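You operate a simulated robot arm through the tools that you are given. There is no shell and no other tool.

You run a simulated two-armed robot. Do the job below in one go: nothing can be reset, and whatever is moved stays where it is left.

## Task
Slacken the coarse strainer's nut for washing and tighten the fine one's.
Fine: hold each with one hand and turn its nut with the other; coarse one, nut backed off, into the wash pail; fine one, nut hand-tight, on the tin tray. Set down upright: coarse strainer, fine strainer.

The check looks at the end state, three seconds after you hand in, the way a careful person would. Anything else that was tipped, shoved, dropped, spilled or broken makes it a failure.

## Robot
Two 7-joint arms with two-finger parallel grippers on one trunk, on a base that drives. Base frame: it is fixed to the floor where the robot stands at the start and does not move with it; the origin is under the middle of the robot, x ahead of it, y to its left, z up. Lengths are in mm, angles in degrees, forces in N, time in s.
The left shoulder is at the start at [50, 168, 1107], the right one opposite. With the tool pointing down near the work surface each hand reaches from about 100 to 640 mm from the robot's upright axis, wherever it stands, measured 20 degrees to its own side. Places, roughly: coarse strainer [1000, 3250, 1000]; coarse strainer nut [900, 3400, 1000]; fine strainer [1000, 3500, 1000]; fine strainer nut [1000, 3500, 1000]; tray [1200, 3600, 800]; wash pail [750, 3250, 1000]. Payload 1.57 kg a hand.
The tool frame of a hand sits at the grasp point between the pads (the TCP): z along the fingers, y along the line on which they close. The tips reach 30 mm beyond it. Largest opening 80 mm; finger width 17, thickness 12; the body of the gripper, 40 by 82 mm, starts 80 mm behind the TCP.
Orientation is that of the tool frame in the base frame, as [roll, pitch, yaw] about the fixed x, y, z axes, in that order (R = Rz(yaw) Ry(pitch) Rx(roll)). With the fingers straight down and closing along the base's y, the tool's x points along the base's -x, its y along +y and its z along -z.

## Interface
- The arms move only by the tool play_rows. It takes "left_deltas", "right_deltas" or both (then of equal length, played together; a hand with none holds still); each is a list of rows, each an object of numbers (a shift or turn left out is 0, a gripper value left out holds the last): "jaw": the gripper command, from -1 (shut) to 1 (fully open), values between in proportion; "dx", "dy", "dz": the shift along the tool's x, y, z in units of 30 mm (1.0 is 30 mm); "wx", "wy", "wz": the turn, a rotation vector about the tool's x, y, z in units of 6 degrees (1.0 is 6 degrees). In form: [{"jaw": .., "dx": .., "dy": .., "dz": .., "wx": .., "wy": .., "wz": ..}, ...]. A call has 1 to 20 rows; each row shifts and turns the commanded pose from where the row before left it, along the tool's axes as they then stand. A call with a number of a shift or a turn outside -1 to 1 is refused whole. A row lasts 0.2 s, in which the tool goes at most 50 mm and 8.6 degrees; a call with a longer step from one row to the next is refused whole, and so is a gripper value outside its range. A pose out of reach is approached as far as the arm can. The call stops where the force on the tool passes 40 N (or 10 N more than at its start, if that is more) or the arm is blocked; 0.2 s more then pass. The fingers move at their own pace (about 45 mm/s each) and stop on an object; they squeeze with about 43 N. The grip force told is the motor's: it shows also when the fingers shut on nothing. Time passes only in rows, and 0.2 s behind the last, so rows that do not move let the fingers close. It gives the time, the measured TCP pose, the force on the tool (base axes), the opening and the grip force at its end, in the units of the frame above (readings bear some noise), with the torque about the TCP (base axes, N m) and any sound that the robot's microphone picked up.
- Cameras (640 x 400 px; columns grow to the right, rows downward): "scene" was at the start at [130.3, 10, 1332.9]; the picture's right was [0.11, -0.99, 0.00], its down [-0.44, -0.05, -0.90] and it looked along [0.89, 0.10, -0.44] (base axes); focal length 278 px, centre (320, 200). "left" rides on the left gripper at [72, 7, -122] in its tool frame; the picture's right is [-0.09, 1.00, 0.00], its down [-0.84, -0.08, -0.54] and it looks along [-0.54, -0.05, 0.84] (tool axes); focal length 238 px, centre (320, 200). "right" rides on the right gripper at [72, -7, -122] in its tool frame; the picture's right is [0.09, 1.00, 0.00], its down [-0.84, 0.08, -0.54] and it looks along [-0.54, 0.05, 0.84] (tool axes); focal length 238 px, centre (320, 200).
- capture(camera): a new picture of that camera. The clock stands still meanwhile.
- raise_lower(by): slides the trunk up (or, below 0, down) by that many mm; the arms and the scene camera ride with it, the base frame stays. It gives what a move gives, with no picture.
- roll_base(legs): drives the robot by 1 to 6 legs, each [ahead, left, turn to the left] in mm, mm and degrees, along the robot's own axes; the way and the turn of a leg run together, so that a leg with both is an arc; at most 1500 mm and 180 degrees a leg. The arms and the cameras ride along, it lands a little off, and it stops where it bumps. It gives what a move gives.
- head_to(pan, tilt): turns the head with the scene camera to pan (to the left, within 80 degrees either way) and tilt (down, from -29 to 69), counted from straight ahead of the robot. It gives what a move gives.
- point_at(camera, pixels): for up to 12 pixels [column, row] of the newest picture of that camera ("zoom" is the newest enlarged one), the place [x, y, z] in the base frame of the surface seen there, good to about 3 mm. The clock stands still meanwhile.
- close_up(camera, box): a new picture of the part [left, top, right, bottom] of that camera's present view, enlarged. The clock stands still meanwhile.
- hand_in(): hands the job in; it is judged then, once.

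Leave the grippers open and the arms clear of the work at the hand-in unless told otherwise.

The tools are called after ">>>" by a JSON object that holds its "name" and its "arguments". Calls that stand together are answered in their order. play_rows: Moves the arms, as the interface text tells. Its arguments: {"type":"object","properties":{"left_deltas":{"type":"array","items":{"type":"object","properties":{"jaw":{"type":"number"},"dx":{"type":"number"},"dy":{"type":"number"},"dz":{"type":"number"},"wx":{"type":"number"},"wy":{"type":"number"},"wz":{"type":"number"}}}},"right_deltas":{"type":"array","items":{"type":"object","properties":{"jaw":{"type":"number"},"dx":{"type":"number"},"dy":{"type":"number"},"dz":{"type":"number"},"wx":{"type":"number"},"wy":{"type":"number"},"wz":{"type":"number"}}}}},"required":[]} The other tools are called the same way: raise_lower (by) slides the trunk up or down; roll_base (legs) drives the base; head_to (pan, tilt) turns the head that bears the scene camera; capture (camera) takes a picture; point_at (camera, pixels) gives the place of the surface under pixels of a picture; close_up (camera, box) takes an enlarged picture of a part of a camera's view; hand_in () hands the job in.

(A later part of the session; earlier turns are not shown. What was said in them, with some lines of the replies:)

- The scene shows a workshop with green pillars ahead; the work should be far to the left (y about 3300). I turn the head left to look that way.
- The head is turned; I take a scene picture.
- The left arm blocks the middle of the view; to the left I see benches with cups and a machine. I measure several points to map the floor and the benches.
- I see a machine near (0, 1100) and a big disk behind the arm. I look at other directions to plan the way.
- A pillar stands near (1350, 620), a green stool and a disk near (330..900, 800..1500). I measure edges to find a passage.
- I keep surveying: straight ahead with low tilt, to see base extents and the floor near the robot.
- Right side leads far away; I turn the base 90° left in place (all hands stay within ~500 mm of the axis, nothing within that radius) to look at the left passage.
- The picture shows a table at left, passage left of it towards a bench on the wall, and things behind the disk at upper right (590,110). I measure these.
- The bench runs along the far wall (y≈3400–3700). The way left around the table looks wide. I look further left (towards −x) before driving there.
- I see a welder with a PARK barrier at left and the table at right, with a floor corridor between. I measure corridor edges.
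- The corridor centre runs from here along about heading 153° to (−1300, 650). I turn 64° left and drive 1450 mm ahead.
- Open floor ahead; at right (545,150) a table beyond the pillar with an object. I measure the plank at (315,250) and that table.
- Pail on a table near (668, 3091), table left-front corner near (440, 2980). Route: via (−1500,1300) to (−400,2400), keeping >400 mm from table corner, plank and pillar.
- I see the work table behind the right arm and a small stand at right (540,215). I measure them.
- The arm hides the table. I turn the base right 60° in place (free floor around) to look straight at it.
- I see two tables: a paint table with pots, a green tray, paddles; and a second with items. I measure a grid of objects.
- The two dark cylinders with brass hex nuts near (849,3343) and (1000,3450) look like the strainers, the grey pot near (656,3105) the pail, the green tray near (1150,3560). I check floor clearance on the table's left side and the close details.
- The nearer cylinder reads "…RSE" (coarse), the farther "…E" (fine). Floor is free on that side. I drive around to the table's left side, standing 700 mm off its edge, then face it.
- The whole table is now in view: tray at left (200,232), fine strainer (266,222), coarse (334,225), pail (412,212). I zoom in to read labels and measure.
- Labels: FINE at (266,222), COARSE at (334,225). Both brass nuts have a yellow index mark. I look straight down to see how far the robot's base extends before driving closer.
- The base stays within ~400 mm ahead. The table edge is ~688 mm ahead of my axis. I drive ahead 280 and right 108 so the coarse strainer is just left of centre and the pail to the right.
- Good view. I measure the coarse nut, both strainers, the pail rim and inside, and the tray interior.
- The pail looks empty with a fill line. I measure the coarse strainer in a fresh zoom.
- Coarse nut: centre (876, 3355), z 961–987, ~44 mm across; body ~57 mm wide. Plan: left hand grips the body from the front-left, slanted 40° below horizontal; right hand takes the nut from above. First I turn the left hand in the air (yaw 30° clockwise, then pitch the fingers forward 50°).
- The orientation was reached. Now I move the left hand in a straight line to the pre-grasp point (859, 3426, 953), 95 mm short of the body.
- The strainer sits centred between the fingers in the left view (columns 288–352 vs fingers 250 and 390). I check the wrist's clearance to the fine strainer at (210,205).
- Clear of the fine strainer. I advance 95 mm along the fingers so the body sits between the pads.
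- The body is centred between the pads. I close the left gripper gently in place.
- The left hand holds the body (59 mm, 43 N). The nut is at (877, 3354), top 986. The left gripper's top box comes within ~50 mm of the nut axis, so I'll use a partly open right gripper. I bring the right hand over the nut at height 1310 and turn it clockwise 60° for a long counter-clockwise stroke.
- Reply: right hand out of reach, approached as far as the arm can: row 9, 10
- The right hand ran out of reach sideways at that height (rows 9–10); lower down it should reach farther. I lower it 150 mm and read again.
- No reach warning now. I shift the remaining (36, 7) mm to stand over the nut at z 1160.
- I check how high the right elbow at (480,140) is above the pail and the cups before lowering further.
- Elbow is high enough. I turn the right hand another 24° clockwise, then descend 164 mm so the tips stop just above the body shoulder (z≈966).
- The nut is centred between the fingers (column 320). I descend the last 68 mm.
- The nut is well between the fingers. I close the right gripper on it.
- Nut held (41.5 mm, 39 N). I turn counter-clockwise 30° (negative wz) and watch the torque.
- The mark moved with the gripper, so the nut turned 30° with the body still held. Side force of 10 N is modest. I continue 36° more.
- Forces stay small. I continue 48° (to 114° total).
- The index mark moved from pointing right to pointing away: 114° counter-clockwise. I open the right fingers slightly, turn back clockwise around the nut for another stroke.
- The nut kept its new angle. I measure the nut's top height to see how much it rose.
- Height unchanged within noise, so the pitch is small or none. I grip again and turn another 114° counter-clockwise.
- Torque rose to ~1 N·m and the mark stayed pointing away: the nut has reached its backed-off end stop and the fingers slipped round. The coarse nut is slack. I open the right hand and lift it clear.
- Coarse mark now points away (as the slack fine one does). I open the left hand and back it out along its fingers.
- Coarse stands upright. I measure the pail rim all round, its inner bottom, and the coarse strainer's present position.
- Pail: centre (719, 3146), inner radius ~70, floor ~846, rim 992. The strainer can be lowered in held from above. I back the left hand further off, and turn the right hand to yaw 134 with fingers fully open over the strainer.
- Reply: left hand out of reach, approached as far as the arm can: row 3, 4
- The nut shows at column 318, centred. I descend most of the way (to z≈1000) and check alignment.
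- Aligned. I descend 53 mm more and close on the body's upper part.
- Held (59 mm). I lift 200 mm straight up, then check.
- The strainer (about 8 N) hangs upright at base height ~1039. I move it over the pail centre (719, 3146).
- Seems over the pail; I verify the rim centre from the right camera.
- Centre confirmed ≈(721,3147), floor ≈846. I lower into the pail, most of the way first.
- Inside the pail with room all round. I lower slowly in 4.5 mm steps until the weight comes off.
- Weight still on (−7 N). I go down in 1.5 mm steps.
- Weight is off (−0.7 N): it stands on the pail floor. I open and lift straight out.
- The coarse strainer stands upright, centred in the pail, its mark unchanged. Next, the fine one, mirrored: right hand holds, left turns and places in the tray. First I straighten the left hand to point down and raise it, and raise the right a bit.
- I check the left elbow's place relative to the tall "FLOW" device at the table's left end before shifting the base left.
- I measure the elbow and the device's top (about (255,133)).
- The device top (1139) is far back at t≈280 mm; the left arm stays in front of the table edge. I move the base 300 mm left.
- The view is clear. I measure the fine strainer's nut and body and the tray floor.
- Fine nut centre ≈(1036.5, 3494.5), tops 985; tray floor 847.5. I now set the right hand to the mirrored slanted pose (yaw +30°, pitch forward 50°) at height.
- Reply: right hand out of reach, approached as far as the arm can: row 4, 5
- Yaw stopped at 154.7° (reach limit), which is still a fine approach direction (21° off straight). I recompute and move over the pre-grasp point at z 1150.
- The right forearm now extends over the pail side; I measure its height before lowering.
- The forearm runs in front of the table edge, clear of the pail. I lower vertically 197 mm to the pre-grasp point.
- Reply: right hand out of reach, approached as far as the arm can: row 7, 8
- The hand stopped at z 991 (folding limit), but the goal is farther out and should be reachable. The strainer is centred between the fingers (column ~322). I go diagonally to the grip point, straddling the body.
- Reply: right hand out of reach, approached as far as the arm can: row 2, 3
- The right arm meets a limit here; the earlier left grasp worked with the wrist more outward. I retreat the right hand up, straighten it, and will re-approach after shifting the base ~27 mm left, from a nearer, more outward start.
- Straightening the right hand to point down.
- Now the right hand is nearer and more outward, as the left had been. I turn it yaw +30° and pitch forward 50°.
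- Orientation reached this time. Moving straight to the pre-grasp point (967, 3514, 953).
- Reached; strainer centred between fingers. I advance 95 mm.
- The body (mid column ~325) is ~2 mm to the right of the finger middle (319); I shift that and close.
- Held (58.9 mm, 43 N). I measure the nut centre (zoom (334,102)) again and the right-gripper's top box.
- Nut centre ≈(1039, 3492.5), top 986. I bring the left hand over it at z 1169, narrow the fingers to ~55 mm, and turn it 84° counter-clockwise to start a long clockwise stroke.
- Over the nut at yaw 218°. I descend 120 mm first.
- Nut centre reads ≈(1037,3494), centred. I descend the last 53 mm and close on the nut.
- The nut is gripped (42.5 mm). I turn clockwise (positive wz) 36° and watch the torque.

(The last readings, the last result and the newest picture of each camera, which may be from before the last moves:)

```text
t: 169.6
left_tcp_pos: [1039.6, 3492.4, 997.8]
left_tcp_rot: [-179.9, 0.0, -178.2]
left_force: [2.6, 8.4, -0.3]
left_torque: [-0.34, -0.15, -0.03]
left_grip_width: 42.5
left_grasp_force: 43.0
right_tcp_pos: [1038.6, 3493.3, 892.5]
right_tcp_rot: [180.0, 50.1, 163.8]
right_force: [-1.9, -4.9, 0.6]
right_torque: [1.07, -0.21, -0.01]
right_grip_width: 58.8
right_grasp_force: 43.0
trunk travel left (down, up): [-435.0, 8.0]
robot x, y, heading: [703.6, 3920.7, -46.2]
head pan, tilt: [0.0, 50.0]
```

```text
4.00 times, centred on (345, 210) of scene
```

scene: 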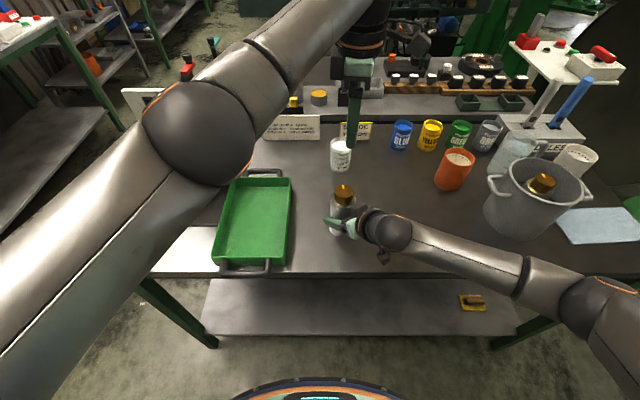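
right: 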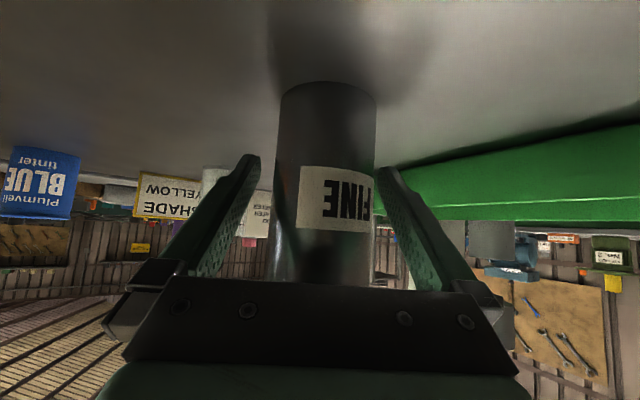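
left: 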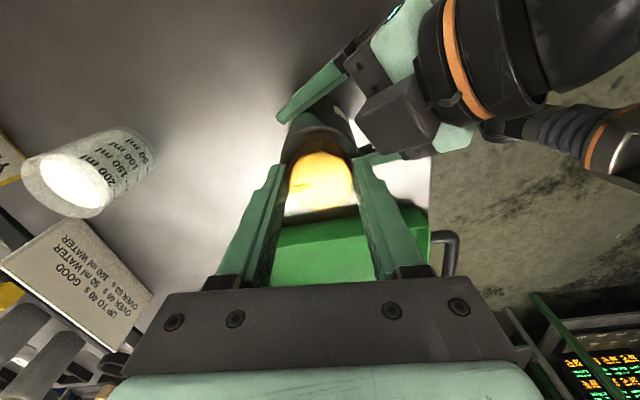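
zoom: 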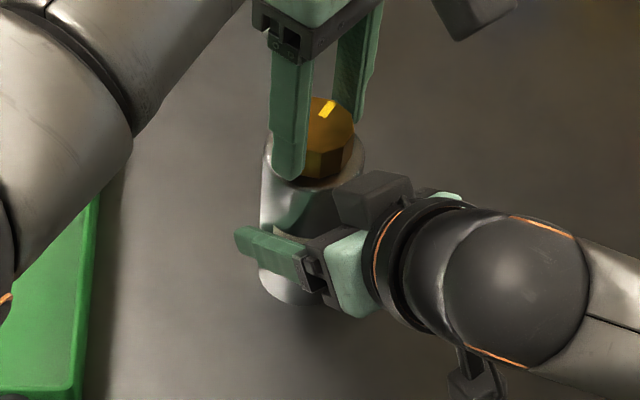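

The nut is turning freely (torque ≈0). Continue another 36°.

>>> {"name": "play_rows", "arguments": {"left_deltas": [{"wz": 1}, {"wz": 1}, {"wz": 1}, {"wz": 1}, {"wz": 1}, {"wz": 1}]}}

>>> {"name": "play_rows", "arguments": {"left_deltas": [{"wz": 1}, {"wz": 1}, {"wz": 1}]}}

```text
t: 171.0
left_tcp_pos: [1038.9, 3493.5, 996.6]
left_tcp_rot: [180.0, -0.1, 145.8]
left_force: [6.0, 15.3, 1.1]
left_torque: [0.34, 0.1, 0.03]
left_grip_width: 42.1
left_grasp_force: 43.1
right_tcp_pos: [1037.5, 3494.2, 893.1]
right_tcp_rot: [-179.8, 50.2, 163.6]
right_force: [-4.9, -13.2, -0.3]
right_torque: [1.15, -0.85, 0.03]
right_grip_width: 59.2
right_grasp_force: 43.5
trunk travel left (down, up): [-435.0, 8.0]
robot x, y, heading: [704.6, 3923.3, -46.4]
head pan, tilt: [0.0, 50.0]
```

```text
t: 171.8
left_tcp_pos: [1038.1, 3493.4, 996.8]
left_tcp_rot: [179.8, -0.1, 127.9]
left_force: [10.8, 17.7, 3.9]
left_torque: [0.53, 0.15, 0.06]
left_grip_width: 42.4
left_grasp_force: 42.8
right_tcp_pos: [1039.1, 3492.0, 893.1]
right_tcp_rot: [-179.7, 50.1, 163.9]
right_force: [-6.6, -17.7, -0.2]
right_torque: [1.02, -1.33, 0.03]
right_grip_width: 59.1
right_grasp_force: 42.9
trunk travel left (down, up): [-435.0, 8.0]
robot x, y, heading: [705.6, 3923.3, -46.3]
head pan, tilt: [0.0, 50.0]
```

Turned 90°, still no axial torque, but a side force of ~20 N is building from slight eccentricity. I relieve it with a 1.5 mm shift in that direction and continue 12°.

>>> {"name": "play_rows", "arguments": {"left_deltas": [{"dx": 0.02, "dy": 0.05}, {"wz": 1}, {"wz": 1}]}}

>>> {"name": "play_rows", "arguments": {"left_deltas": [{"wz": 1}, {}]}}

```text
t: 172.6
left_tcp_pos: [1038.6, 3493.1, 996.1]
left_tcp_rot: [-180.0, 0.0, 115.6]
left_force: [6.4, 12.6, 9.0]
left_torque: [0.95, -0.45, 0.0]
left_grip_width: 42.4
left_grasp_force: 42.4
right_tcp_pos: [1036.5, 3492.7, 892.6]
right_tcp_rot: [-179.7, 50.0, 163.8]
right_force: [-3.1, -16.2, -0.4]
right_torque: [-0.3, -0.3, 0.12]
right_grip_width: 59.2
right_grasp_force: 43.1
trunk travel left (down, up): [-435.0, 8.0]
robot x, y, heading: [707.1, 3919.2, -46.4]
head pan, tilt: [0.0, 50.0]
```

```text
t: 173.2
left_tcp_pos: [1039.6, 3493.9, 996.5]
left_tcp_rot: [-179.9, 0.1, 109.8]
left_force: [4.7, 14.9, 8.8]
left_torque: [0.6, -0.57, 0.0]
left_grip_width: 42.3
left_grasp_force: 42.9
right_tcp_pos: [1037.9, 3492.6, 893.0]
right_tcp_rot: [-179.8, 50.1, 163.7]
right_force: [-1.3, -18.0, -0.2]
right_torque: [0.21, -0.01, 0.09]
right_grip_width: 58.8
right_grasp_force: 43.4
trunk travel left (down, up): [-435.0, 8.0]
robot x, y, heading: [708.4, 3926.9, -46.2]
head pan, tilt: [0.0, 50.0]
```

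108° so far, still no resistance. I look at the mark, then continue in single 6° steps.

>>> {"name": "play_rows", "arguments": {"left_deltas": [{"wz": 1}, {}]}}

>>> {"name": "play_rows", "arguments": {"left_deltas": [{"wz": 1}, {}]}}

>>> {"name": "close_up", "arguments": {"camera": "scene", "box": [290, 160, 400, 260]}}

>>> {"name": "capture", "arguments": {"camera": "left"}}

```text
t: 173.8
left_tcp_pos: [1039.6, 3495.2, 996.5]
left_tcp_rot: [180.0, -0.1, 103.9]
left_force: [7.3, 13.5, 7.8]
left_torque: [0.45, -0.44, 0.01]
left_grip_width: 42.4
left_grasp_force: 42.9
right_tcp_pos: [1038.8, 3494.3, 893.3]
right_tcp_rot: [-179.8, 50.1, 163.7]
right_force: [-2.2, -17.6, 0.2]
right_torque: [0.31, -0.15, 0.1]
right_grip_width: 59.1
right_grasp_force: 43.3
trunk travel left (down, up): [-435.0, 8.0]
robot x, y, heading: [707.9, 3921.7, -46.2]
head pan, tilt: [0.0, 50.0]
```

```text
t: 174.4
left_tcp_pos: [1040.4, 3493.2, 997.5]
left_tcp_rot: [179.9, 0.1, 97.9]
left_force: [11.3, 8.6, 3.7]
left_torque: [0.33, -0.24, -0.02]
left_grip_width: 41.5
left_grasp_force: 43.2
right_tcp_pos: [1036.5, 3494.5, 892.3]
right_tcp_rot: [-180.0, 50.1, 163.7]
right_force: [-10.5, -13.5, 4.4]
right_torque: [-0.19, -0.71, 0.06]
right_grip_width: 58.8
right_grasp_force: 42.9
trunk travel left (down, up): [-435.0, 8.0]
robot x, y, heading: [710.1, 3920.6, -46.1]
head pan, tilt: [0.0, 50.0]
```

```text
4.00 times, centred on (345, 210) of scene
```

zoom: 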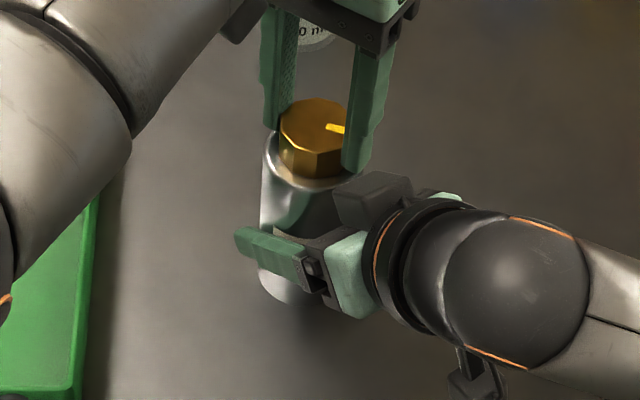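

```text
taken
```

left: 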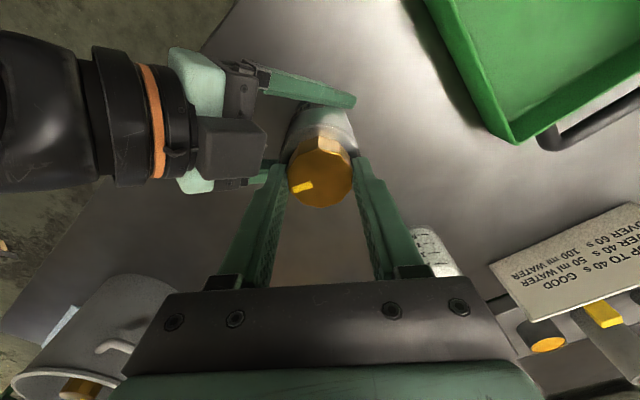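

120° turned; the mark points right, near where the coarse one's tight mark was. No clear torque yet, so I continue in 6° steps.

>>> {"name": "play_rows", "arguments": {"left_deltas": [{"wz": 1}]}}

>>> {"name": "play_rows", "arguments": {"left_deltas": [{"wz": 1}]}}

>>> {"name": "close_up", "arguments": {"camera": "left", "box": [260, 110, 380, 220]}}

```text
t: 174.8
left_tcp_pos: [1039.4, 3493.6, 995.6]
left_tcp_rot: [180.0, 0.1, 92.0]
left_force: [13.0, 4.2, 0.7]
left_torque: [0.03, -0.21, 0.0]
left_grip_width: 41.1
left_grasp_force: 43.2
right_tcp_pos: [1038.0, 3495.3, 892.9]
right_tcp_rot: [-180.0, 50.1, 163.7]
right_force: [-14.0, -11.0, 6.3]
right_torque: [-0.19, -0.8, 0.07]
right_grip_width: 59.0
right_grasp_force: 42.7
trunk travel left (down, up): [-435.0, 8.0]
robot x, y, heading: [708.7, 3919.2, -46.3]
head pan, tilt: [0.0, 50.0]
```

```text
t: 175.2
left_tcp_pos: [1039.6, 3493.8, 997.0]
left_tcp_rot: [179.9, 0.1, 86.0]
left_force: [11.4, 4.3, 1.1]
left_torque: [-0.13, -0.33, 1.07]
left_grip_width: 41.4
left_grasp_force: 43.4
right_tcp_pos: [1037.3, 3495.6, 893.2]
right_tcp_rot: [179.8, 50.2, 163.6]
right_force: [-11.9, -8.7, 5.5]
right_torque: [0.17, -0.45, -0.99]
right_grip_width: 59.2
right_grasp_force: 42.9
trunk travel left (down, up): [-435.0, 8.0]
robot x, y, heading: [706.0, 3924.8, -46.1]
head pan, tilt: [0.0, 50.0]
```

```text
3.64 times, centred on (320, 165) of left
```

zoom: 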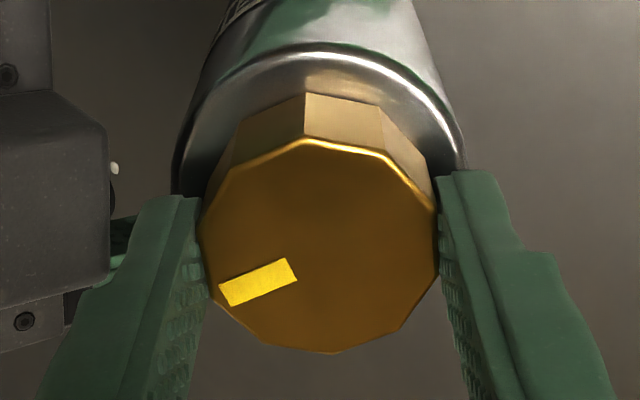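

Torque jumped to 1.07 N·m after ~130°: the fine nut is hand-tight at its stop. I open the left fingers just to 48 mm (the right gripper's box is near) and lift.

>>> {"name": "play_rows", "arguments": {"left_deltas": [{"jaw": 0.22}, {}, {}, {"dz": -0.4}, {"dz": -0.6}, {"dz": -0.8}, {"dz": -0.8}, {"dz": -0.8}, {"dz": -0.8}, {"dz": -0.8}, {}]}}

>>> {"name": "close_up", "arguments": {"camera": "scene", "box": [290, 160, 400, 260]}}

>>> {"name": "close_up", "arguments": {"camera": "left", "box": [240, 60, 400, 180]}}

```text
t: 177.6
left_tcp_pos: [1038.4, 3495.2, 1145.5]
left_tcp_rot: [180.0, 0.0, 85.9]
left_force: [-0.8, -0.2, 1.0]
left_torque: [0.05, 0.0, -0.03]
left_grip_width: 48.9
left_grasp_force: 0.0
right_tcp_pos: [1038.1, 3494.2, 892.3]
right_tcp_rot: [180.0, 50.0, 163.7]
right_force: [0.1, 1.8, 0.4]
right_torque: [0.15, 0.23, -0.09]
right_grip_width: 59.2
right_grasp_force: 43.1
trunk travel left (down, up): [-435.0, 8.0]
robot x, y, heading: [706.0, 3922.6, -46.0]
head pan, tilt: [0.0, 50.0]
```

```text
4.00 times, centred on (345, 210) of scene
```

zoom: 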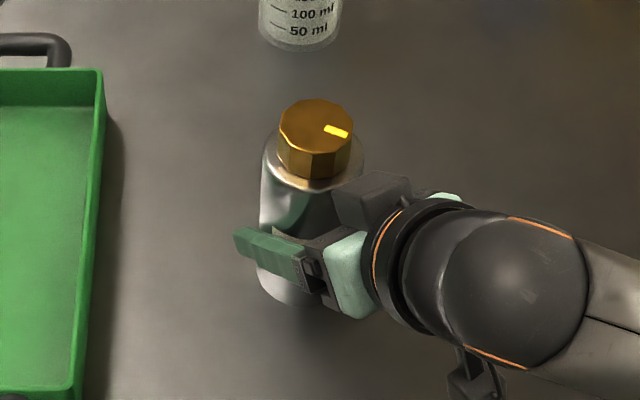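

```text
3.33 times, centred on (320, 120) of left
```

zoom: 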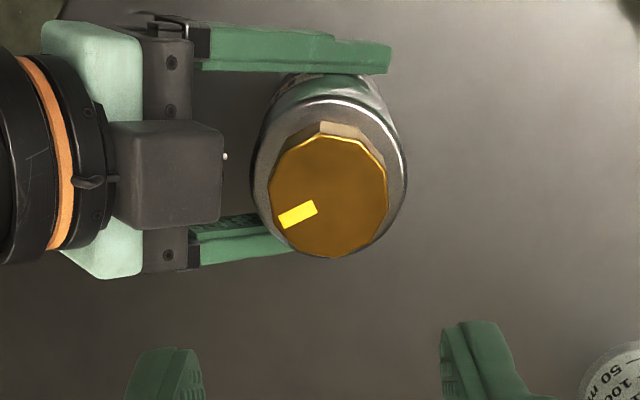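

The mark now points the way the coarse one's tight mark did. To be certain it is tight, I re-grip once more: turn the left hand back 44° above the nut, descend and test a further clockwise turn.

>>> {"name": "play_rows", "arguments": {"left_deltas": [{"wz": -0.92, "jaw": 0.38}, {"wz": -0.92}, {"wz": -0.92}, {"wz": -0.92}, {"wz": -0.92}, {"wz": -0.92}, {"wz": -0.92}, {"wz": -0.92}, {"dz": 0.8}, {"dz": 0.8}, {"dz": 0.8}, {"dz": 0.8}, {"dz": 0.8}, {"dz": 0.6}, {"dz": 0.35}, {}, {"jaw": -1}, {}, {}, {}]}}

>>> {"name": "play_rows", "arguments": {"left_deltas": [{"wz": 1}, {"wz": 1}]}}

```text
t: 181.8
left_tcp_pos: [1039.4, 3494.0, 997.1]
left_tcp_rot: [-179.9, 0.0, 130.2]
left_force: [2.2, 0.9, -0.4]
left_torque: [0.12, -0.42, 0.02]
left_grip_width: 41.8
left_grasp_force: 43.1
right_tcp_pos: [1038.5, 3495.5, 892.6]
right_tcp_rot: [180.0, 50.2, 163.8]
right_force: [-3.4, 0.7, 1.0]
right_torque: [0.05, 0.45, -0.06]
right_grip_width: 58.8
right_grasp_force: 43.1
trunk travel left (down, up): [-435.0, 8.0]
robot x, y, heading: [706.1, 3919.3, -46.2]
head pan, tilt: [0.0, 50.0]
```

```text
t: 182.4
left_tcp_pos: [1040.2, 3493.7, 998.6]
left_tcp_rot: [-180.0, 0.1, 118.1]
left_force: [1.8, 1.0, 0.6]
left_torque: [-0.05, 0.03, 1.3]
left_grip_width: 42.2
left_grasp_force: 42.8
right_tcp_pos: [1038.1, 3493.8, 893.1]
right_tcp_rot: [179.9, 50.1, 163.7]
right_force: [-0.7, -1.5, 0.1]
right_torque: [0.07, -0.03, -1.24]
right_grip_width: 59.3
right_grasp_force: 43.3
trunk travel left (down, up): [-435.0, 8.0]
robot x, y, heading: [708.6, 3920.7, -46.4]
head pan, tilt: [0.0, 50.0]
```

Immediate 1.3 N·m resistance: it is hand-tight. I open the left hand and lift clear.

>>> {"name": "play_rows", "arguments": {"left_deltas": [{"jaw": 0.35}, {}, {}, {"dz": -0.4}, {"dz": -0.6}, {"dz": -0.8}, {"dz": -0.8}, {"dz": -0.8}, {"dz": -0.8}, {"dz": -0.8}, {}]}}

>>> {"name": "close_up", "arguments": {"camera": "scene", "box": [290, 160, 400, 260]}}

```text
t: 184.8
left_tcp_pos: [1039.9, 3493.7, 1149.1]
left_tcp_rot: [179.9, 0.0, 118.2]
left_force: [-0.4, -0.3, 0.2]
left_torque: [0.0, -0.01, -0.01]
left_grip_width: 53.9
left_grasp_force: 0.1
right_tcp_pos: [1039.1, 3494.4, 892.8]
right_tcp_rot: [-180.0, 50.1, 163.7]
right_force: [-0.6, -2.5, 0.2]
right_torque: [-0.12, 0.28, 0.06]
right_grip_width: 59.0
right_grasp_force: 43.1
trunk travel left (down, up): [-435.0, 8.0]
robot x, y, heading: [708.6, 3922.7, -46.0]
head pan, tilt: [0.0, 50.0]
```

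```text
4.00 times, centred on (345, 210) of scene
```

zoom: 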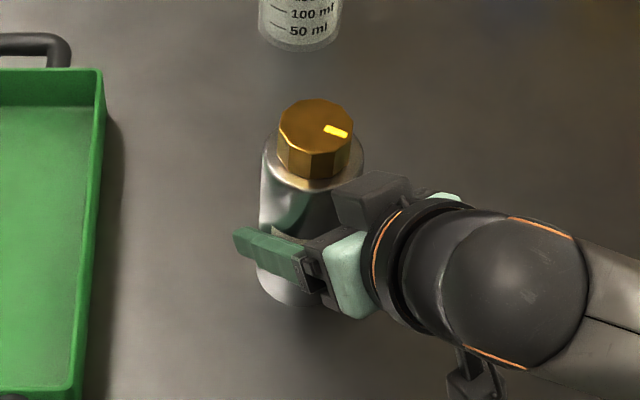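

Mark unchanged. I open the right hand, back it out along its fingers, and raise it out of the way.

>>> {"name": "play_rows", "arguments": {"right_deltas": [{"jaw": 1}, {}, {}, {}, {"dz": -0.5}, {"dz": -0.7}, {"dz": -0.7}, {"dz": -0.7}, {"dz": -0.6}, {}]}}

>>> {"name": "capture", "arguments": {"camera": "scene"}}

```text
t: 187.0
left_tcp_pos: [1040.5, 3495.0, 1148.5]
left_tcp_rot: [-180.0, -0.1, 117.9]
left_force: [-0.5, 0.5, 0.1]
left_torque: [0.06, 0.0, 0.02]
left_grip_width: 54.2
left_grasp_force: 0.1
right_tcp_pos: [967.6, 3516.1, 953.2]
right_tcp_rot: [179.9, 50.1, 163.9]
right_force: [-0.8, 0.0, -0.2]
right_torque: [0.02, -0.01, -0.01]
right_grip_width: 80.1
right_grasp_force: 0.0
trunk travel left (down, up): [-435.0, 8.0]
robot x, y, heading: [708.3, 3918.1, -46.2]
head pan, tilt: [0.0, 50.0]
```

```text
taken
```

scene: 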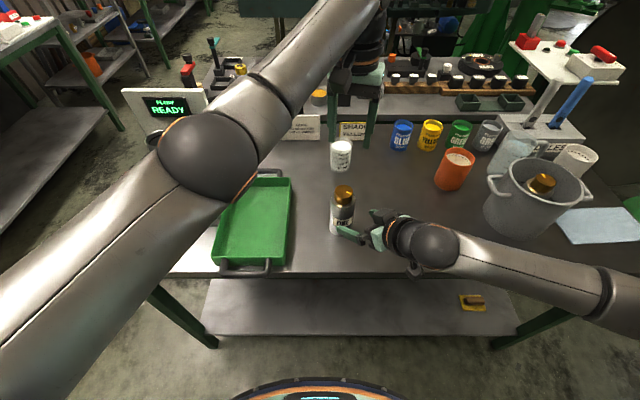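

I retract the right hand along its approach path, up and outward.

>>> {"name": "play_rows", "arguments": {"right_deltas": [{"dx": -0.501, "dy": -0.085, "dz": -0.877}, {"dx": -0.501, "dy": -0.085, "dz": -0.877}, {"dx": -0.501, "dy": -0.085, "dz": -0.877}, {"dx": -0.501, "dy": -0.085, "dz": -0.877}, {"dx": -0.501, "dy": -0.085, "dz": -0.877}, {"dx": -0.501, "dy": -0.085, "dz": -0.877}, {"dx": -0.501, "dy": -0.085, "dz": -0.877}, {"dx": -0.501, "dy": -0.085, "dz": -0.877}, {"dx": -0.501, "dy": -0.085, "dz": -0.877}, {"dx": -0.501, "dy": -0.085, "dz": -0.877}, {"dx": -0.501, "dy": -0.085, "dz": -0.877}, {}], "left_deltas": [{"jaw": 1, "wz": -0.9}, {"wz": -0.9}, {"wz": -0.85}, {}, {}, {}, {}, {}, {}, {}, {}, {}]}}

>>> {"name": "capture", "arguments": {"camera": "left"}}

>>> {"name": "capture", "arguments": {"camera": "scene"}}

```text
t: 189.6
left_tcp_pos: [1039.7, 3493.9, 1148.4]
left_tcp_rot: [180.0, -0.1, 133.9]
left_force: [-0.3, -0.4, 0.1]
left_torque: [0.01, 0.01, -0.01]
left_grip_width: 80.1
left_grasp_force: 0.0
right_tcp_pos: [847.2, 3521.2, 1266.7]
right_tcp_rot: [-180.0, 50.1, 163.8]
right_force: [-0.4, 0.3, 0.2]
right_torque: [0.01, 0.02, 0.02]
right_grip_width: 80.0
right_grasp_force: 0.0
trunk travel left (down, up): [-435.0, 8.0]
robot x, y, heading: [706.3, 3921.2, -46.3]
head pan, tilt: [0.0, 50.0]
```

```text
taken
```

left: 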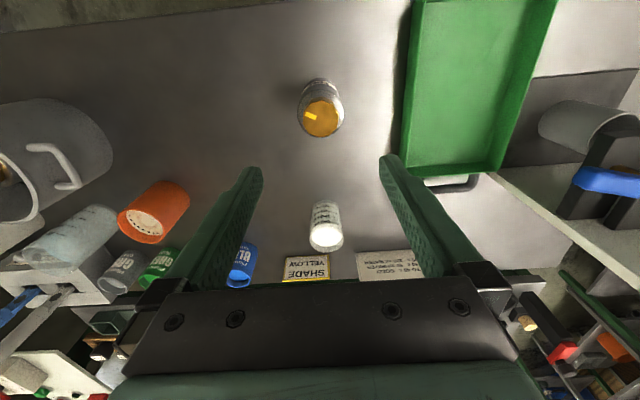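

```text
taken
```

scene: 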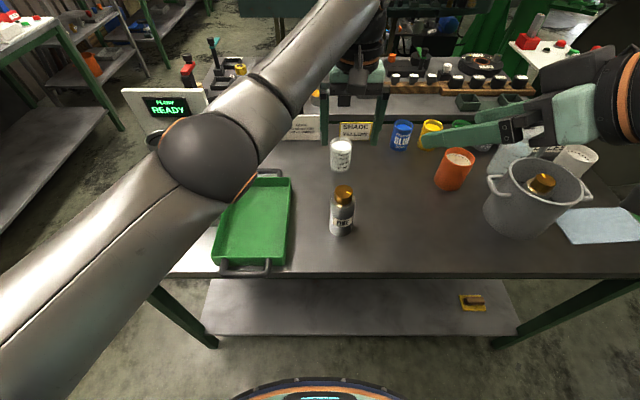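

The fine strainer stands free. I re-measure its position for the top grasp.

>>> {"name": "close_up", "arguments": {"camera": "scene", "box": [310, 175, 374, 240]}}

>>> {"name": "point_at", "arguments": {"camera": "zoom", "pixels": [[330, 100], [275, 105], [385, 105], [330, 65], [330, 140], [320, 300], [330, 215]]}}

>>> {"name": "point_at", "arguments": {"camera": "left", "pixels": [[321, 118], [303, 118], [340, 118], [321, 103], [321, 132]]}}

```text
6.15 times, centred on (342, 208) of scene
```

zoom: 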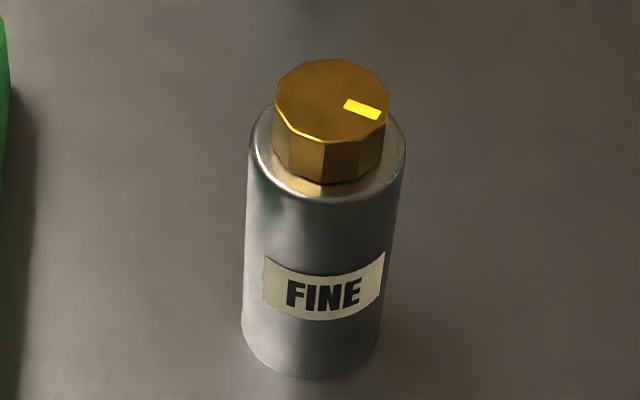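

```text
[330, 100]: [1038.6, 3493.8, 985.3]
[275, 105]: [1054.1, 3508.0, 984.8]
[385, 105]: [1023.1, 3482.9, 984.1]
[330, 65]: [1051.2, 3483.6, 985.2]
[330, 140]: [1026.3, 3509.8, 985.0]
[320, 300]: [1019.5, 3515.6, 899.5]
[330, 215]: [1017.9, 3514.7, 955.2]
```

```text
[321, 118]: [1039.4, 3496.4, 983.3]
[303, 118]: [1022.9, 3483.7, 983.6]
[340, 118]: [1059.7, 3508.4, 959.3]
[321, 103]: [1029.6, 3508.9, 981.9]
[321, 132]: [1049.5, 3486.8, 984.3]
```

Centre (1039, 3495); left hand is right above it. I descend to z≈950 and grip the upper body.

>>> {"name": "play_rows", "arguments": {"left_deltas": [{"dz": 0.8}, {"dz": 0.8}, {"dz": 0.8}, {"dz": 0.8}, {"dz": 0.8}, {"dz": 0.8}, {}]}}

>>> {"name": "capture", "arguments": {"camera": "left"}}

```text
t: 191.2
left_tcp_pos: [1039.3, 3493.6, 1004.3]
left_tcp_rot: [-179.9, 0.1, 133.9]
left_force: [-0.5, 0.1, -0.5]
left_torque: [0.02, 0.02, -0.02]
left_grip_width: 79.8
left_grasp_force: 0.0
right_tcp_pos: [847.8, 3522.7, 1266.2]
right_tcp_rot: [-179.9, 50.1, 163.8]
right_force: [-0.7, 0.4, -0.1]
right_torque: [-0.03, 0.01, 0.0]
right_grip_width: 79.9
right_grasp_force: 0.1
trunk travel left (down, up): [-435.0, 8.0]
robot x, y, heading: [706.5, 3920.7, -45.8]
head pan, tilt: [0.0, 50.0]
```

```text
taken
```

left: 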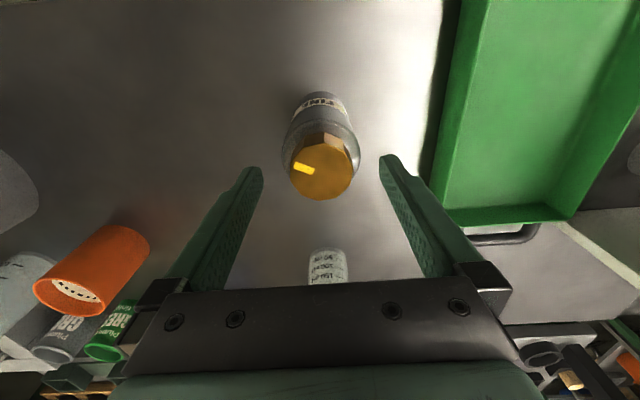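

Aligned. Last 54 mm down, then close.

>>> {"name": "play_rows", "arguments": {"left_deltas": [{"dz": 0.6}, {"dz": 0.6}, {"dz": 0.6}, {}, {"jaw": -1}, {}, {}, {}]}}

>>> {"name": "play_rows", "arguments": {"left_deltas": [{"dz": -0.3}, {"dz": -0.7}, {"dz": -0.8}, {"dz": -0.8}, {"dz": -0.8}, {"dz": -0.8}, {}]}}

>>> {"name": "capture", "arguments": {"camera": "scene"}}

```text
t: 193.0
left_tcp_pos: [1040.4, 3493.8, 949.6]
left_tcp_rot: [-180.0, -0.1, 134.0]
left_force: [1.2, 1.3, -0.4]
left_torque: [0.01, -0.21, 0.02]
left_grip_width: 59.3
left_grasp_force: 39.3
right_tcp_pos: [848.5, 3522.1, 1266.6]
right_tcp_rot: [-180.0, 50.1, 163.8]
right_force: [-0.7, 0.2, 0.8]
right_torque: [0.03, 0.0, -0.01]
right_grip_width: 79.8
right_grasp_force: 0.1
trunk travel left (down, up): [-435.0, 8.0]
robot x, y, heading: [704.8, 3918.7, -46.3]
head pan, tilt: [0.0, 50.0]
```

```text
t: 194.6
left_tcp_pos: [1038.6, 3493.4, 1075.0]
left_tcp_rot: [180.0, 0.0, 133.8]
left_force: [0.4, 0.0, -8.3]
left_torque: [-0.01, 0.03, -0.01]
left_grip_width: 59.3
left_grasp_force: 43.1
right_tcp_pos: [848.0, 3521.0, 1266.9]
right_tcp_rot: [179.9, 50.0, 163.7]
right_force: [-0.7, -0.2, 1.1]
right_torque: [0.0, -0.05, -0.01]
right_grip_width: 80.0
right_grasp_force: 0.1
trunk travel left (down, up): [-435.0, 8.0]
robot x, y, heading: [709.5, 3919.1, -46.1]
head pan, tilt: [0.0, 50.0]
```

```text
taken
```

scene: 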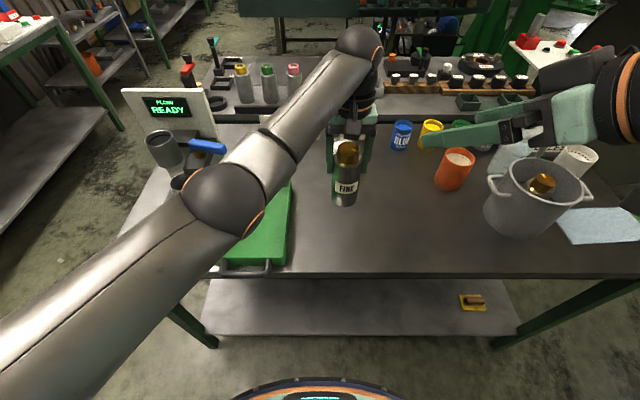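

Held and lifted (base at ~965, tray rim ~887). I check the left elbow's clearance to the FLOW device before moving left.

>>> {"name": "point_at", "arguments": {"camera": "scene", "pixels": [[210, 190], [235, 170], [300, 110], [170, 100], [160, 145], [205, 148], [120, 260], [215, 100], [180, 185]]}}

```text
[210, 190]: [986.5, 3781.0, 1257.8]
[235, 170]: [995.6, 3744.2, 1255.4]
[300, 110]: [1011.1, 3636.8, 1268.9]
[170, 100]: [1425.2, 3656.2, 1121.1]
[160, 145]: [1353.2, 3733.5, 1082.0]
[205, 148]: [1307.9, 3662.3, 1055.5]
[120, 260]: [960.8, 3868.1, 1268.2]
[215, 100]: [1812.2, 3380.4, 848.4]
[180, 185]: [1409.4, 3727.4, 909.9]
```

The elbow stays in front of the table edge and above; forearm clears the device. I move the strainer over the tray at (1176, 3658).

>>> {"name": "play_rows", "arguments": {"left_deltas": [{"dx": 0.079, "dy": 0.71}, {"dx": 0.079, "dy": 0.71}, {"dx": 0.079, "dy": 0.71}, {"dx": 0.079, "dy": 0.71}, {"dx": 0.079, "dy": 0.71}, {"dx": 0.079, "dy": 0.71}, {"dx": 0.079, "dy": 0.71}, {"dx": 0.079, "dy": 0.71}, {"dx": 0.079, "dy": 0.71}, {"dx": 0.079, "dy": 0.71}, {}]}}

>>> {"name": "capture", "arguments": {"camera": "scene"}}

>>> {"name": "capture", "arguments": {"camera": "left"}}

```text
t: 197.0
left_tcp_pos: [1176.5, 3659.5, 1075.3]
left_tcp_rot: [179.9, 0.1, 133.9]
left_force: [-0.4, 0.1, -7.6]
left_torque: [0.04, 0.0, 0.01]
left_grip_width: 58.8
left_grasp_force: 43.2
right_tcp_pos: [847.5, 3519.8, 1265.9]
right_tcp_rot: [179.9, 50.0, 163.7]
right_force: [0.1, -0.1, 0.1]
right_torque: [0.03, 0.01, 0.01]
right_grip_width: 80.1
right_grasp_force: 0.1
trunk travel left (down, up): [-435.0, 8.0]
robot x, y, heading: [708.1, 3918.7, -46.1]
head pan, tilt: [0.0, 50.0]
```

```text
taken
```

scene: 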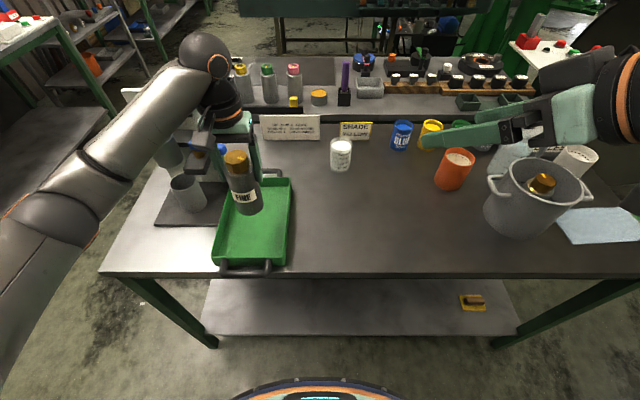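

```text
taken
```

left: 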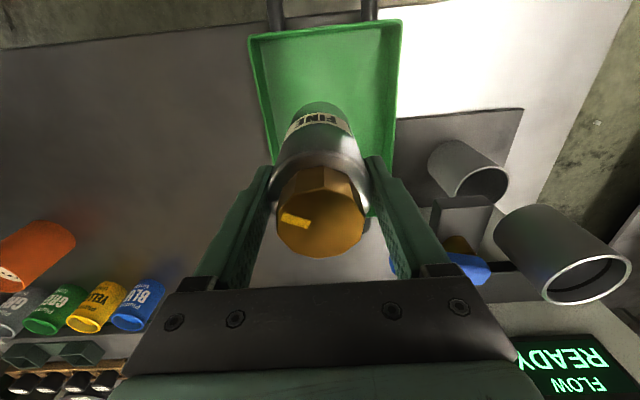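

The blue lever of the device (left view ~(465,265)) is near the gripper's side; I measure it before lowering.

>>> {"name": "point_at", "arguments": {"camera": "left", "pixels": [[470, 260], [487, 272], [455, 258], [462, 235], [440, 225], [440, 200], [458, 245]]}}

>>> {"name": "close_up", "arguments": {"camera": "scene", "box": [150, 80, 310, 220]}}

>>> {"name": "point_at", "arguments": {"camera": "zoom", "pixels": [[285, 280], [290, 260], [320, 270], [220, 230], [200, 260], [205, 330], [340, 200], [390, 250]]}}

```text
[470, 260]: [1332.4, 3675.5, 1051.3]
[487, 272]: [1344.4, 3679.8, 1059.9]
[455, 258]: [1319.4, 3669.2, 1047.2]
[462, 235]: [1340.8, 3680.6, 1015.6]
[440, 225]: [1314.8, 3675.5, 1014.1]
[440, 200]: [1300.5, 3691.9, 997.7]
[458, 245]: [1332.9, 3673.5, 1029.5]
```

```text
2.86 times, centred on (230, 150) of scene
```

zoom: 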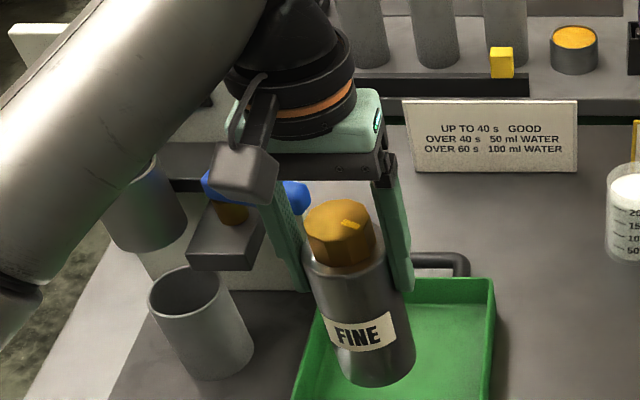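

```text
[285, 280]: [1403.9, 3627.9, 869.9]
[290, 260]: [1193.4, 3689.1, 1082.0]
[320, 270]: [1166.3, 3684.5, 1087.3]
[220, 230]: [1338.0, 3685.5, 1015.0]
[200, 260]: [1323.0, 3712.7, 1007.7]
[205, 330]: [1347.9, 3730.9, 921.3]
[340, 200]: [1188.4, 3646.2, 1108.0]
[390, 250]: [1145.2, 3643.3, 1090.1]
```

The device is ≥110 mm from the hand axis; gripper half-width is ≤65. Clear. I lower 99 mm, then creep.

>>> {"name": "play_rows", "arguments": {"left_deltas": [{"dz": 0.6}, {"dz": 0.7}, {"dz": 0.7}, {"dz": 0.7}, {"dz": 0.6}, {}]}}

>>> {"name": "capture", "arguments": {"camera": "left"}}

>>> {"name": "close_up", "arguments": {"camera": "scene", "box": [170, 120, 330, 280]}}

```text
t: 198.4
left_tcp_pos: [1176.8, 3658.8, 974.4]
left_tcp_rot: [-179.9, 0.0, 133.9]
left_force: [-0.4, 0.7, -7.6]
left_torque: [0.01, -0.01, 0.01]
left_grip_width: 59.3
left_grasp_force: 42.8
right_tcp_pos: [849.9, 3521.5, 1266.5]
right_tcp_rot: [-179.9, 50.0, 163.7]
right_force: [-0.6, 0.3, -0.4]
right_torque: [-0.01, 0.02, 0.04]
right_grip_width: 80.2
right_grasp_force: 0.1
trunk travel left (down, up): [-435.0, 8.0]
robot x, y, heading: [705.0, 3922.3, -46.2]
head pan, tilt: [0.0, 50.0]
```

```text
taken
```

left: 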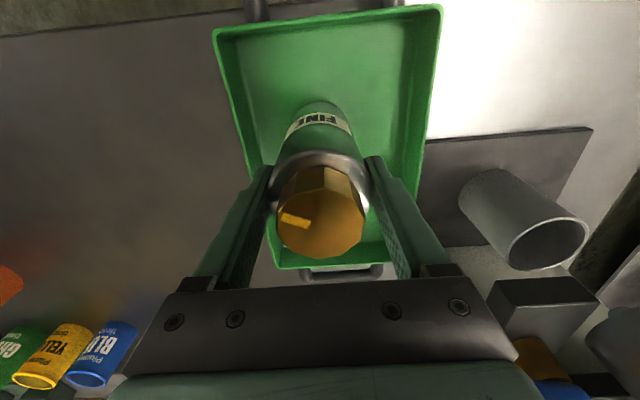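

```text
2.50 times, centred on (250, 200) of scene
```

zoom: 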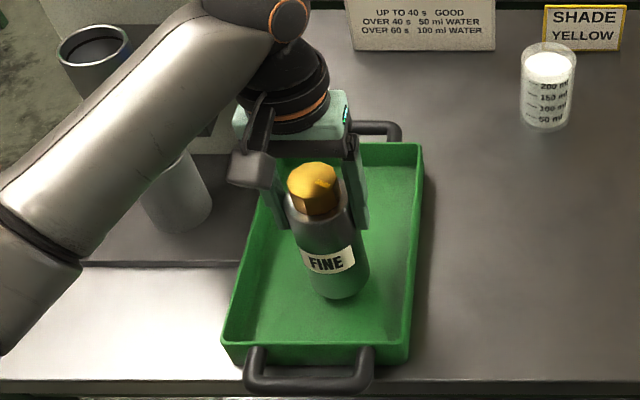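

Inside the tray, well positioned. I check the forearm's height next to the device's upper cup before the final creep.

>>> {"name": "point_at", "arguments": {"camera": "zoom", "pixels": [[95, 45], [150, 100], [110, 170], [200, 80], [60, 250], [110, 75], [30, 300], [180, 200]]}}

```text
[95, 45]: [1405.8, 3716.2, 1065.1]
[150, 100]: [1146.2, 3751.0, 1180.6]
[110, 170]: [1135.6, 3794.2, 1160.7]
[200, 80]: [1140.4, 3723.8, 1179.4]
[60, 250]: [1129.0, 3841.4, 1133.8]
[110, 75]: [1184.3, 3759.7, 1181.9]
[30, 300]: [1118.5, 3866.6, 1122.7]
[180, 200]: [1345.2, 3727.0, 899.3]
```

Forearm is >130 mm from the device. I creep down until the weight comes off.

>>> {"name": "play_rows", "arguments": {"left_deltas": [{"dz": 0.12}, {"dz": 0.12}, {"dz": 0.12}, {"dz": 0.08}, {}]}}

>>> {"name": "play_rows", "arguments": {"left_deltas": [{"dz": 0.05}, {"dz": 0.05}, {}]}}

```text
t: 199.6
left_tcp_pos: [1176.3, 3659.1, 962.0]
left_tcp_rot: [-180.0, 0.0, 133.9]
left_force: [0.7, -0.5, -7.8]
left_torque: [-0.02, 0.05, 0.0]
left_grip_width: 59.1
left_grasp_force: 43.3
right_tcp_pos: [847.9, 3520.6, 1266.1]
right_tcp_rot: [-180.0, 50.2, 163.7]
right_force: [-0.9, 0.7, -0.6]
right_torque: [-0.03, 0.03, -0.02]
right_grip_width: 80.2
right_grasp_force: 0.0
trunk travel left (down, up): [-435.0, 8.0]
robot x, y, heading: [708.8, 3920.7, -46.1]
head pan, tilt: [0.0, 50.0]
```

```text
t: 200.4
left_tcp_pos: [1176.4, 3658.7, 960.8]
left_tcp_rot: [179.9, 0.1, 134.0]
left_force: [0.5, 0.1, -8.1]
left_torque: [-0.01, -0.02, -0.02]
left_grip_width: 58.9
left_grasp_force: 42.9
right_tcp_pos: [847.0, 3521.0, 1265.6]
right_tcp_rot: [-179.9, 50.2, 163.7]
right_force: [0.6, 0.4, 0.4]
right_torque: [0.0, -0.02, 0.07]
right_grip_width: 80.0
right_grasp_force: 0.0
trunk travel left (down, up): [-435.0, 8.0]
robot x, y, heading: [706.2, 3925.1, -45.9]
head pan, tilt: [0.0, 50.0]
```

Still hanging (−8 N). Further 1.5 mm steps.

>>> {"name": "play_rows", "arguments": {"left_deltas": [{"dz": 0.05}, {}]}}

>>> {"name": "play_rows", "arguments": {"left_deltas": [{"dz": 0.05}, {}]}}

```text
t: 201.0
left_tcp_pos: [1176.4, 3658.8, 958.5]
left_tcp_rot: [-179.8, 0.0, 134.0]
left_force: [0.7, 0.1, -7.7]
left_torque: [-0.02, 0.0, 0.02]
left_grip_width: 59.2
left_grasp_force: 43.1
right_tcp_pos: [848.4, 3520.8, 1265.8]
right_tcp_rot: [-179.9, 50.1, 163.7]
right_force: [0.7, -0.3, 0.8]
right_torque: [-0.01, -0.01, -0.02]
right_grip_width: 80.3
right_grasp_force: 0.1
trunk travel left (down, up): [-435.0, 8.0]
robot x, y, heading: [707.6, 3918.8, -46.3]
head pan, tilt: [0.0, 50.0]
```

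```text
t: 201.6
left_tcp_pos: [1175.3, 3658.5, 958.6]
left_tcp_rot: [180.0, 0.0, 133.9]
left_force: [-0.7, 0.2, -7.7]
left_torque: [-0.02, 0.03, 0.0]
left_grip_width: 59.5
left_grasp_force: 42.9
right_tcp_pos: [849.1, 3521.2, 1266.6]
right_tcp_rot: [-180.0, 50.1, 163.7]
right_force: [-0.4, 1.0, -0.6]
right_torque: [-0.02, 0.0, -0.01]
right_grip_width: 80.1
right_grasp_force: 0.0
trunk travel left (down, up): [-435.0, 8.0]
robot x, y, heading: [705.8, 3918.3, -46.2]
head pan, tilt: [0.0, 50.0]
```

Still hanging; another 1.5 mm at a time.

>>> {"name": "play_rows", "arguments": {"left_deltas": [{"dz": 0.05}, {}]}}

>>> {"name": "play_rows", "arguments": {"left_deltas": [{"dz": 0.04}, {}]}}

```text
t: 202.2
left_tcp_pos: [1175.9, 3658.7, 957.0]
left_tcp_rot: [-179.9, 0.1, 134.0]
left_force: [0.8, -0.2, -2.7]
left_torque: [0.14, -0.04, -0.01]
left_grip_width: 59.0
left_grasp_force: 43.5
right_tcp_pos: [847.2, 3520.7, 1266.7]
right_tcp_rot: [-179.9, 50.2, 163.6]
right_force: [0.0, 1.1, -0.4]
right_torque: [0.0, -0.02, -0.01]
right_grip_width: 80.1
right_grasp_force: 0.1
trunk travel left (down, up): [-435.0, 8.0]
robot x, y, heading: [709.1, 3918.5, -46.2]
head pan, tilt: [0.0, 50.0]
```

```text
t: 202.8
left_tcp_pos: [1176.8, 3657.7, 955.7]
left_tcp_rot: [-179.9, 0.2, 134.0]
left_force: [1.1, 1.8, 8.1]
left_torque: [0.52, 0.1, -0.04]
left_grip_width: 59.1
left_grasp_force: 43.2
right_tcp_pos: [846.6, 3521.4, 1267.0]
right_tcp_rot: [-180.0, 50.1, 163.9]
right_force: [-0.8, -0.4, 0.7]
right_torque: [0.03, 0.02, 0.0]
right_grip_width: 80.0
right_grasp_force: 0.0
trunk travel left (down, up): [-435.0, 8.0]
robot x, y, heading: [707.7, 3924.1, -46.1]
head pan, tilt: [0.0, 50.0]
```

The strainer stands on the tray floor (+8 N press). I ease 0.9 mm, open, and lift straight up.

>>> {"name": "play_rows", "arguments": {"left_deltas": [{"dz": -0.03}, {"jaw": 0.9}, {}, {}, {}, {"dz": -0.3}, {"dz": -0.7}, {"dz": -0.8}, {"dz": -0.8}, {"dz": -0.8}, {"dz": -0.8}, {"dz": -0.8}, {"dz": -0.8}, {}]}}

>>> {"name": "capture", "arguments": {"camera": "scene"}}

>>> {"name": "capture", "arguments": {"camera": "left"}}

```text
t: 205.8
left_tcp_pos: [1175.7, 3660.6, 1130.7]
left_tcp_rot: [180.0, 0.0, 134.0]
left_force: [0.2, 0.5, -1.0]
left_torque: [0.0, 0.02, -0.01]
left_grip_width: 75.9
left_grasp_force: 0.1
right_tcp_pos: [847.6, 3520.0, 1265.5]
right_tcp_rot: [180.0, 50.1, 163.7]
right_force: [0.0, 0.9, -1.3]
right_torque: [0.0, 0.01, 0.0]
right_grip_width: 80.1
right_grasp_force: 0.1
trunk travel left (down, up): [-435.0, 8.0]
robot x, y, heading: [705.1, 3926.0, -46.2]
head pan, tilt: [0.0, 50.0]
```

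```text
taken
```

scene: 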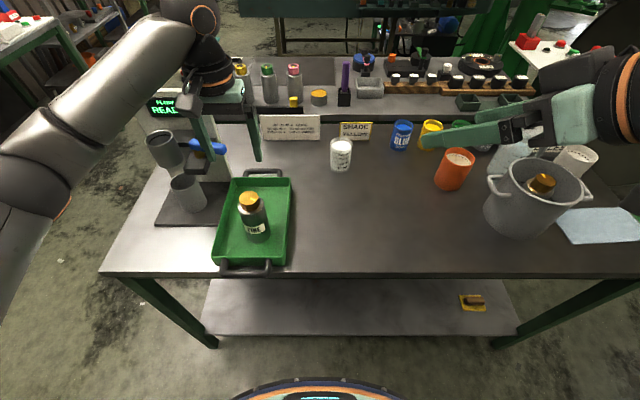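

```text
taken
```

left: 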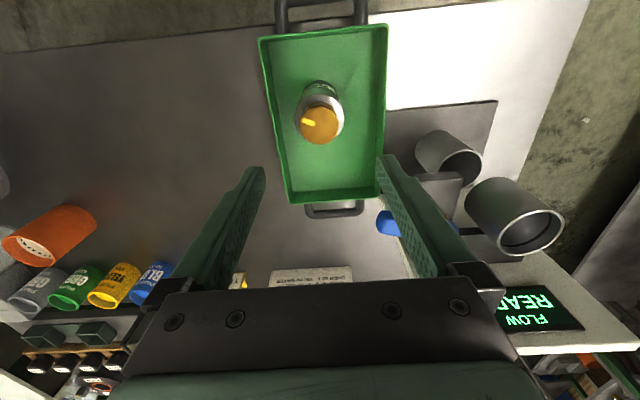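

Fine strainer stands upright in the green tray. I raise the left hand a bit more, then back the base away 350 mm to clear the work.

>>> {"name": "play_rows", "arguments": {"left_deltas": [{"dz": -0.8, "jaw": 1}, {"dz": -0.8}, {"dz": -0.8}, {}]}}

>>> {"name": "roll_base", "arguments": {"legs": [[-350, 0, 0]]}}

>>> {"name": "head_to", "arguments": {"pan": 0, "tilt": 38}}

>>> {"name": "capture", "arguments": {"camera": "scene"}}

>>> {"name": "close_up", "arguments": {"camera": "scene", "box": [160, 150, 320, 270]}}

>>> {"name": "close_up", "arguments": {"camera": "scene", "box": [360, 130, 520, 250]}}

```text
t: 206.8
left_tcp_pos: [1175.4, 3659.8, 1202.9]
left_tcp_rot: [-179.8, 0.0, 134.0]
left_force: [0.3, -0.4, 0.1]
left_torque: [0.0, 0.0, 0.0]
left_grip_width: 79.9
left_grasp_force: 0.0
right_tcp_pos: [848.3, 3521.4, 1266.6]
right_tcp_rot: [180.0, 50.1, 163.7]
right_force: [0.8, 0.6, 0.5]
right_torque: [-0.02, -0.04, 0.02]
right_grip_width: 80.1
right_grasp_force: 0.1
trunk travel left (down, up): [-435.0, 8.0]
robot x, y, heading: [708.1, 3919.2, -46.2]
head pan, tilt: [0.0, 50.0]
```

```text
t: 209.0
left_tcp_pos: [936.1, 3914.1, 1203.2]
left_tcp_rot: [-180.0, 0.0, 134.1]
left_force: [0.0, -0.1, 0.1]
left_torque: [-0.01, -0.03, 0.01]
left_grip_width: 79.9
left_grasp_force: 0.0
right_tcp_pos: [606.2, 3772.9, 1265.4]
right_tcp_rot: [180.0, 50.0, 163.9]
right_force: [-0.1, 0.2, 0.1]
right_torque: [-0.03, 0.02, 0.01]
right_grip_width: 80.0
right_grasp_force: 0.0
trunk travel left (down, up): [-435.0, 8.0]
robot x, y, heading: [469.6, 4174.3, -46.1]
head pan, tilt: [0.0, 50.0]
```

```text
t: 209.8
left_tcp_pos: [935.7, 3913.3, 1202.4]
left_tcp_rot: [-180.0, -0.1, 134.1]
left_force: [0.1, 0.0, 0.7]
left_torque: [0.0, 0.0, -0.02]
left_grip_width: 80.0
left_grasp_force: 0.1
right_tcp_pos: [607.1, 3772.3, 1267.1]
right_tcp_rot: [180.0, 50.2, 163.9]
right_force: [-0.4, -0.2, 0.2]
right_torque: [0.0, 0.02, -0.03]
right_grip_width: 80.1
right_grasp_force: 0.0
trunk travel left (down, up): [-435.0, 8.0]
robot x, y, heading: [466.3, 4168.0, -46.2]
head pan, tilt: [0.0, 38.0]
```

```text
taken
```

scene: 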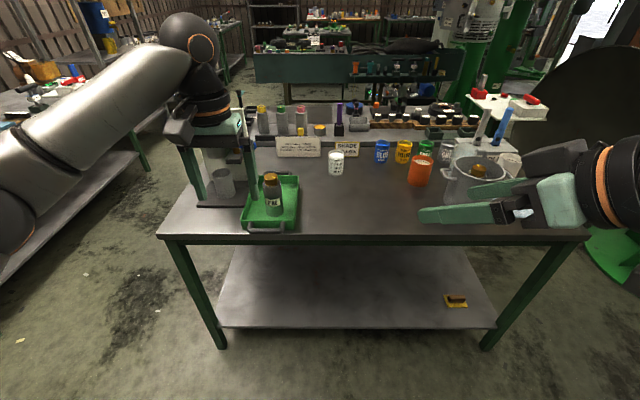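

```text
3.33 times, centred on (240, 210) of scene
```

zoom: 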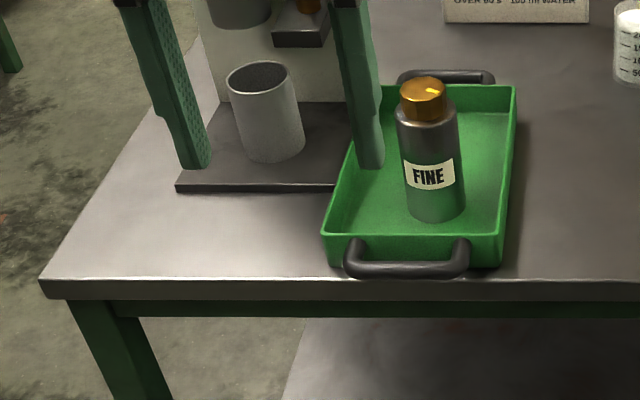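

```text
3.33 times, centred on (440, 190) of scene
```

zoom: 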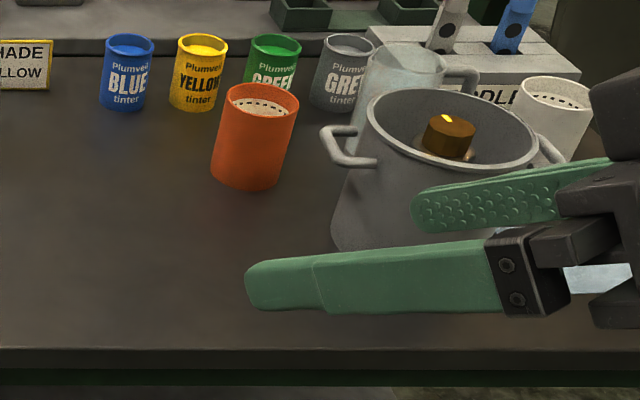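

The fine strainer stands upright in the tray with its nut tight. The coarse one stands upright in the pail with its nut backed off. Nothing else has moved, both grippers are open, and the arms are clear of the table. I hand in.

>>> {"name": "hand_in", "arguments": {}}

```text
The job is handed in.
```

Both strainers are done and the job is handed in; I don't have the verdict from the check.

- **Coarse strainer:** I backed its nut off about 115° counter-clockwise, until it met a stop at about 1 N·m. It now stands upright in the middle of the wash pail.
- **Fine strainer:** I turned its nut clockwise until it met a firm stop. A second grip met 1.3 N·m at once and the nut didn't move, so I took that as hand-tight. It stands upright on the green tray. I took that to be the tin tray because it was the only one at the place you gave.

In the last pictures I saw nothing else moved, tipped or spilled. I then backed away from the table, with both grippers open and the arms clear.
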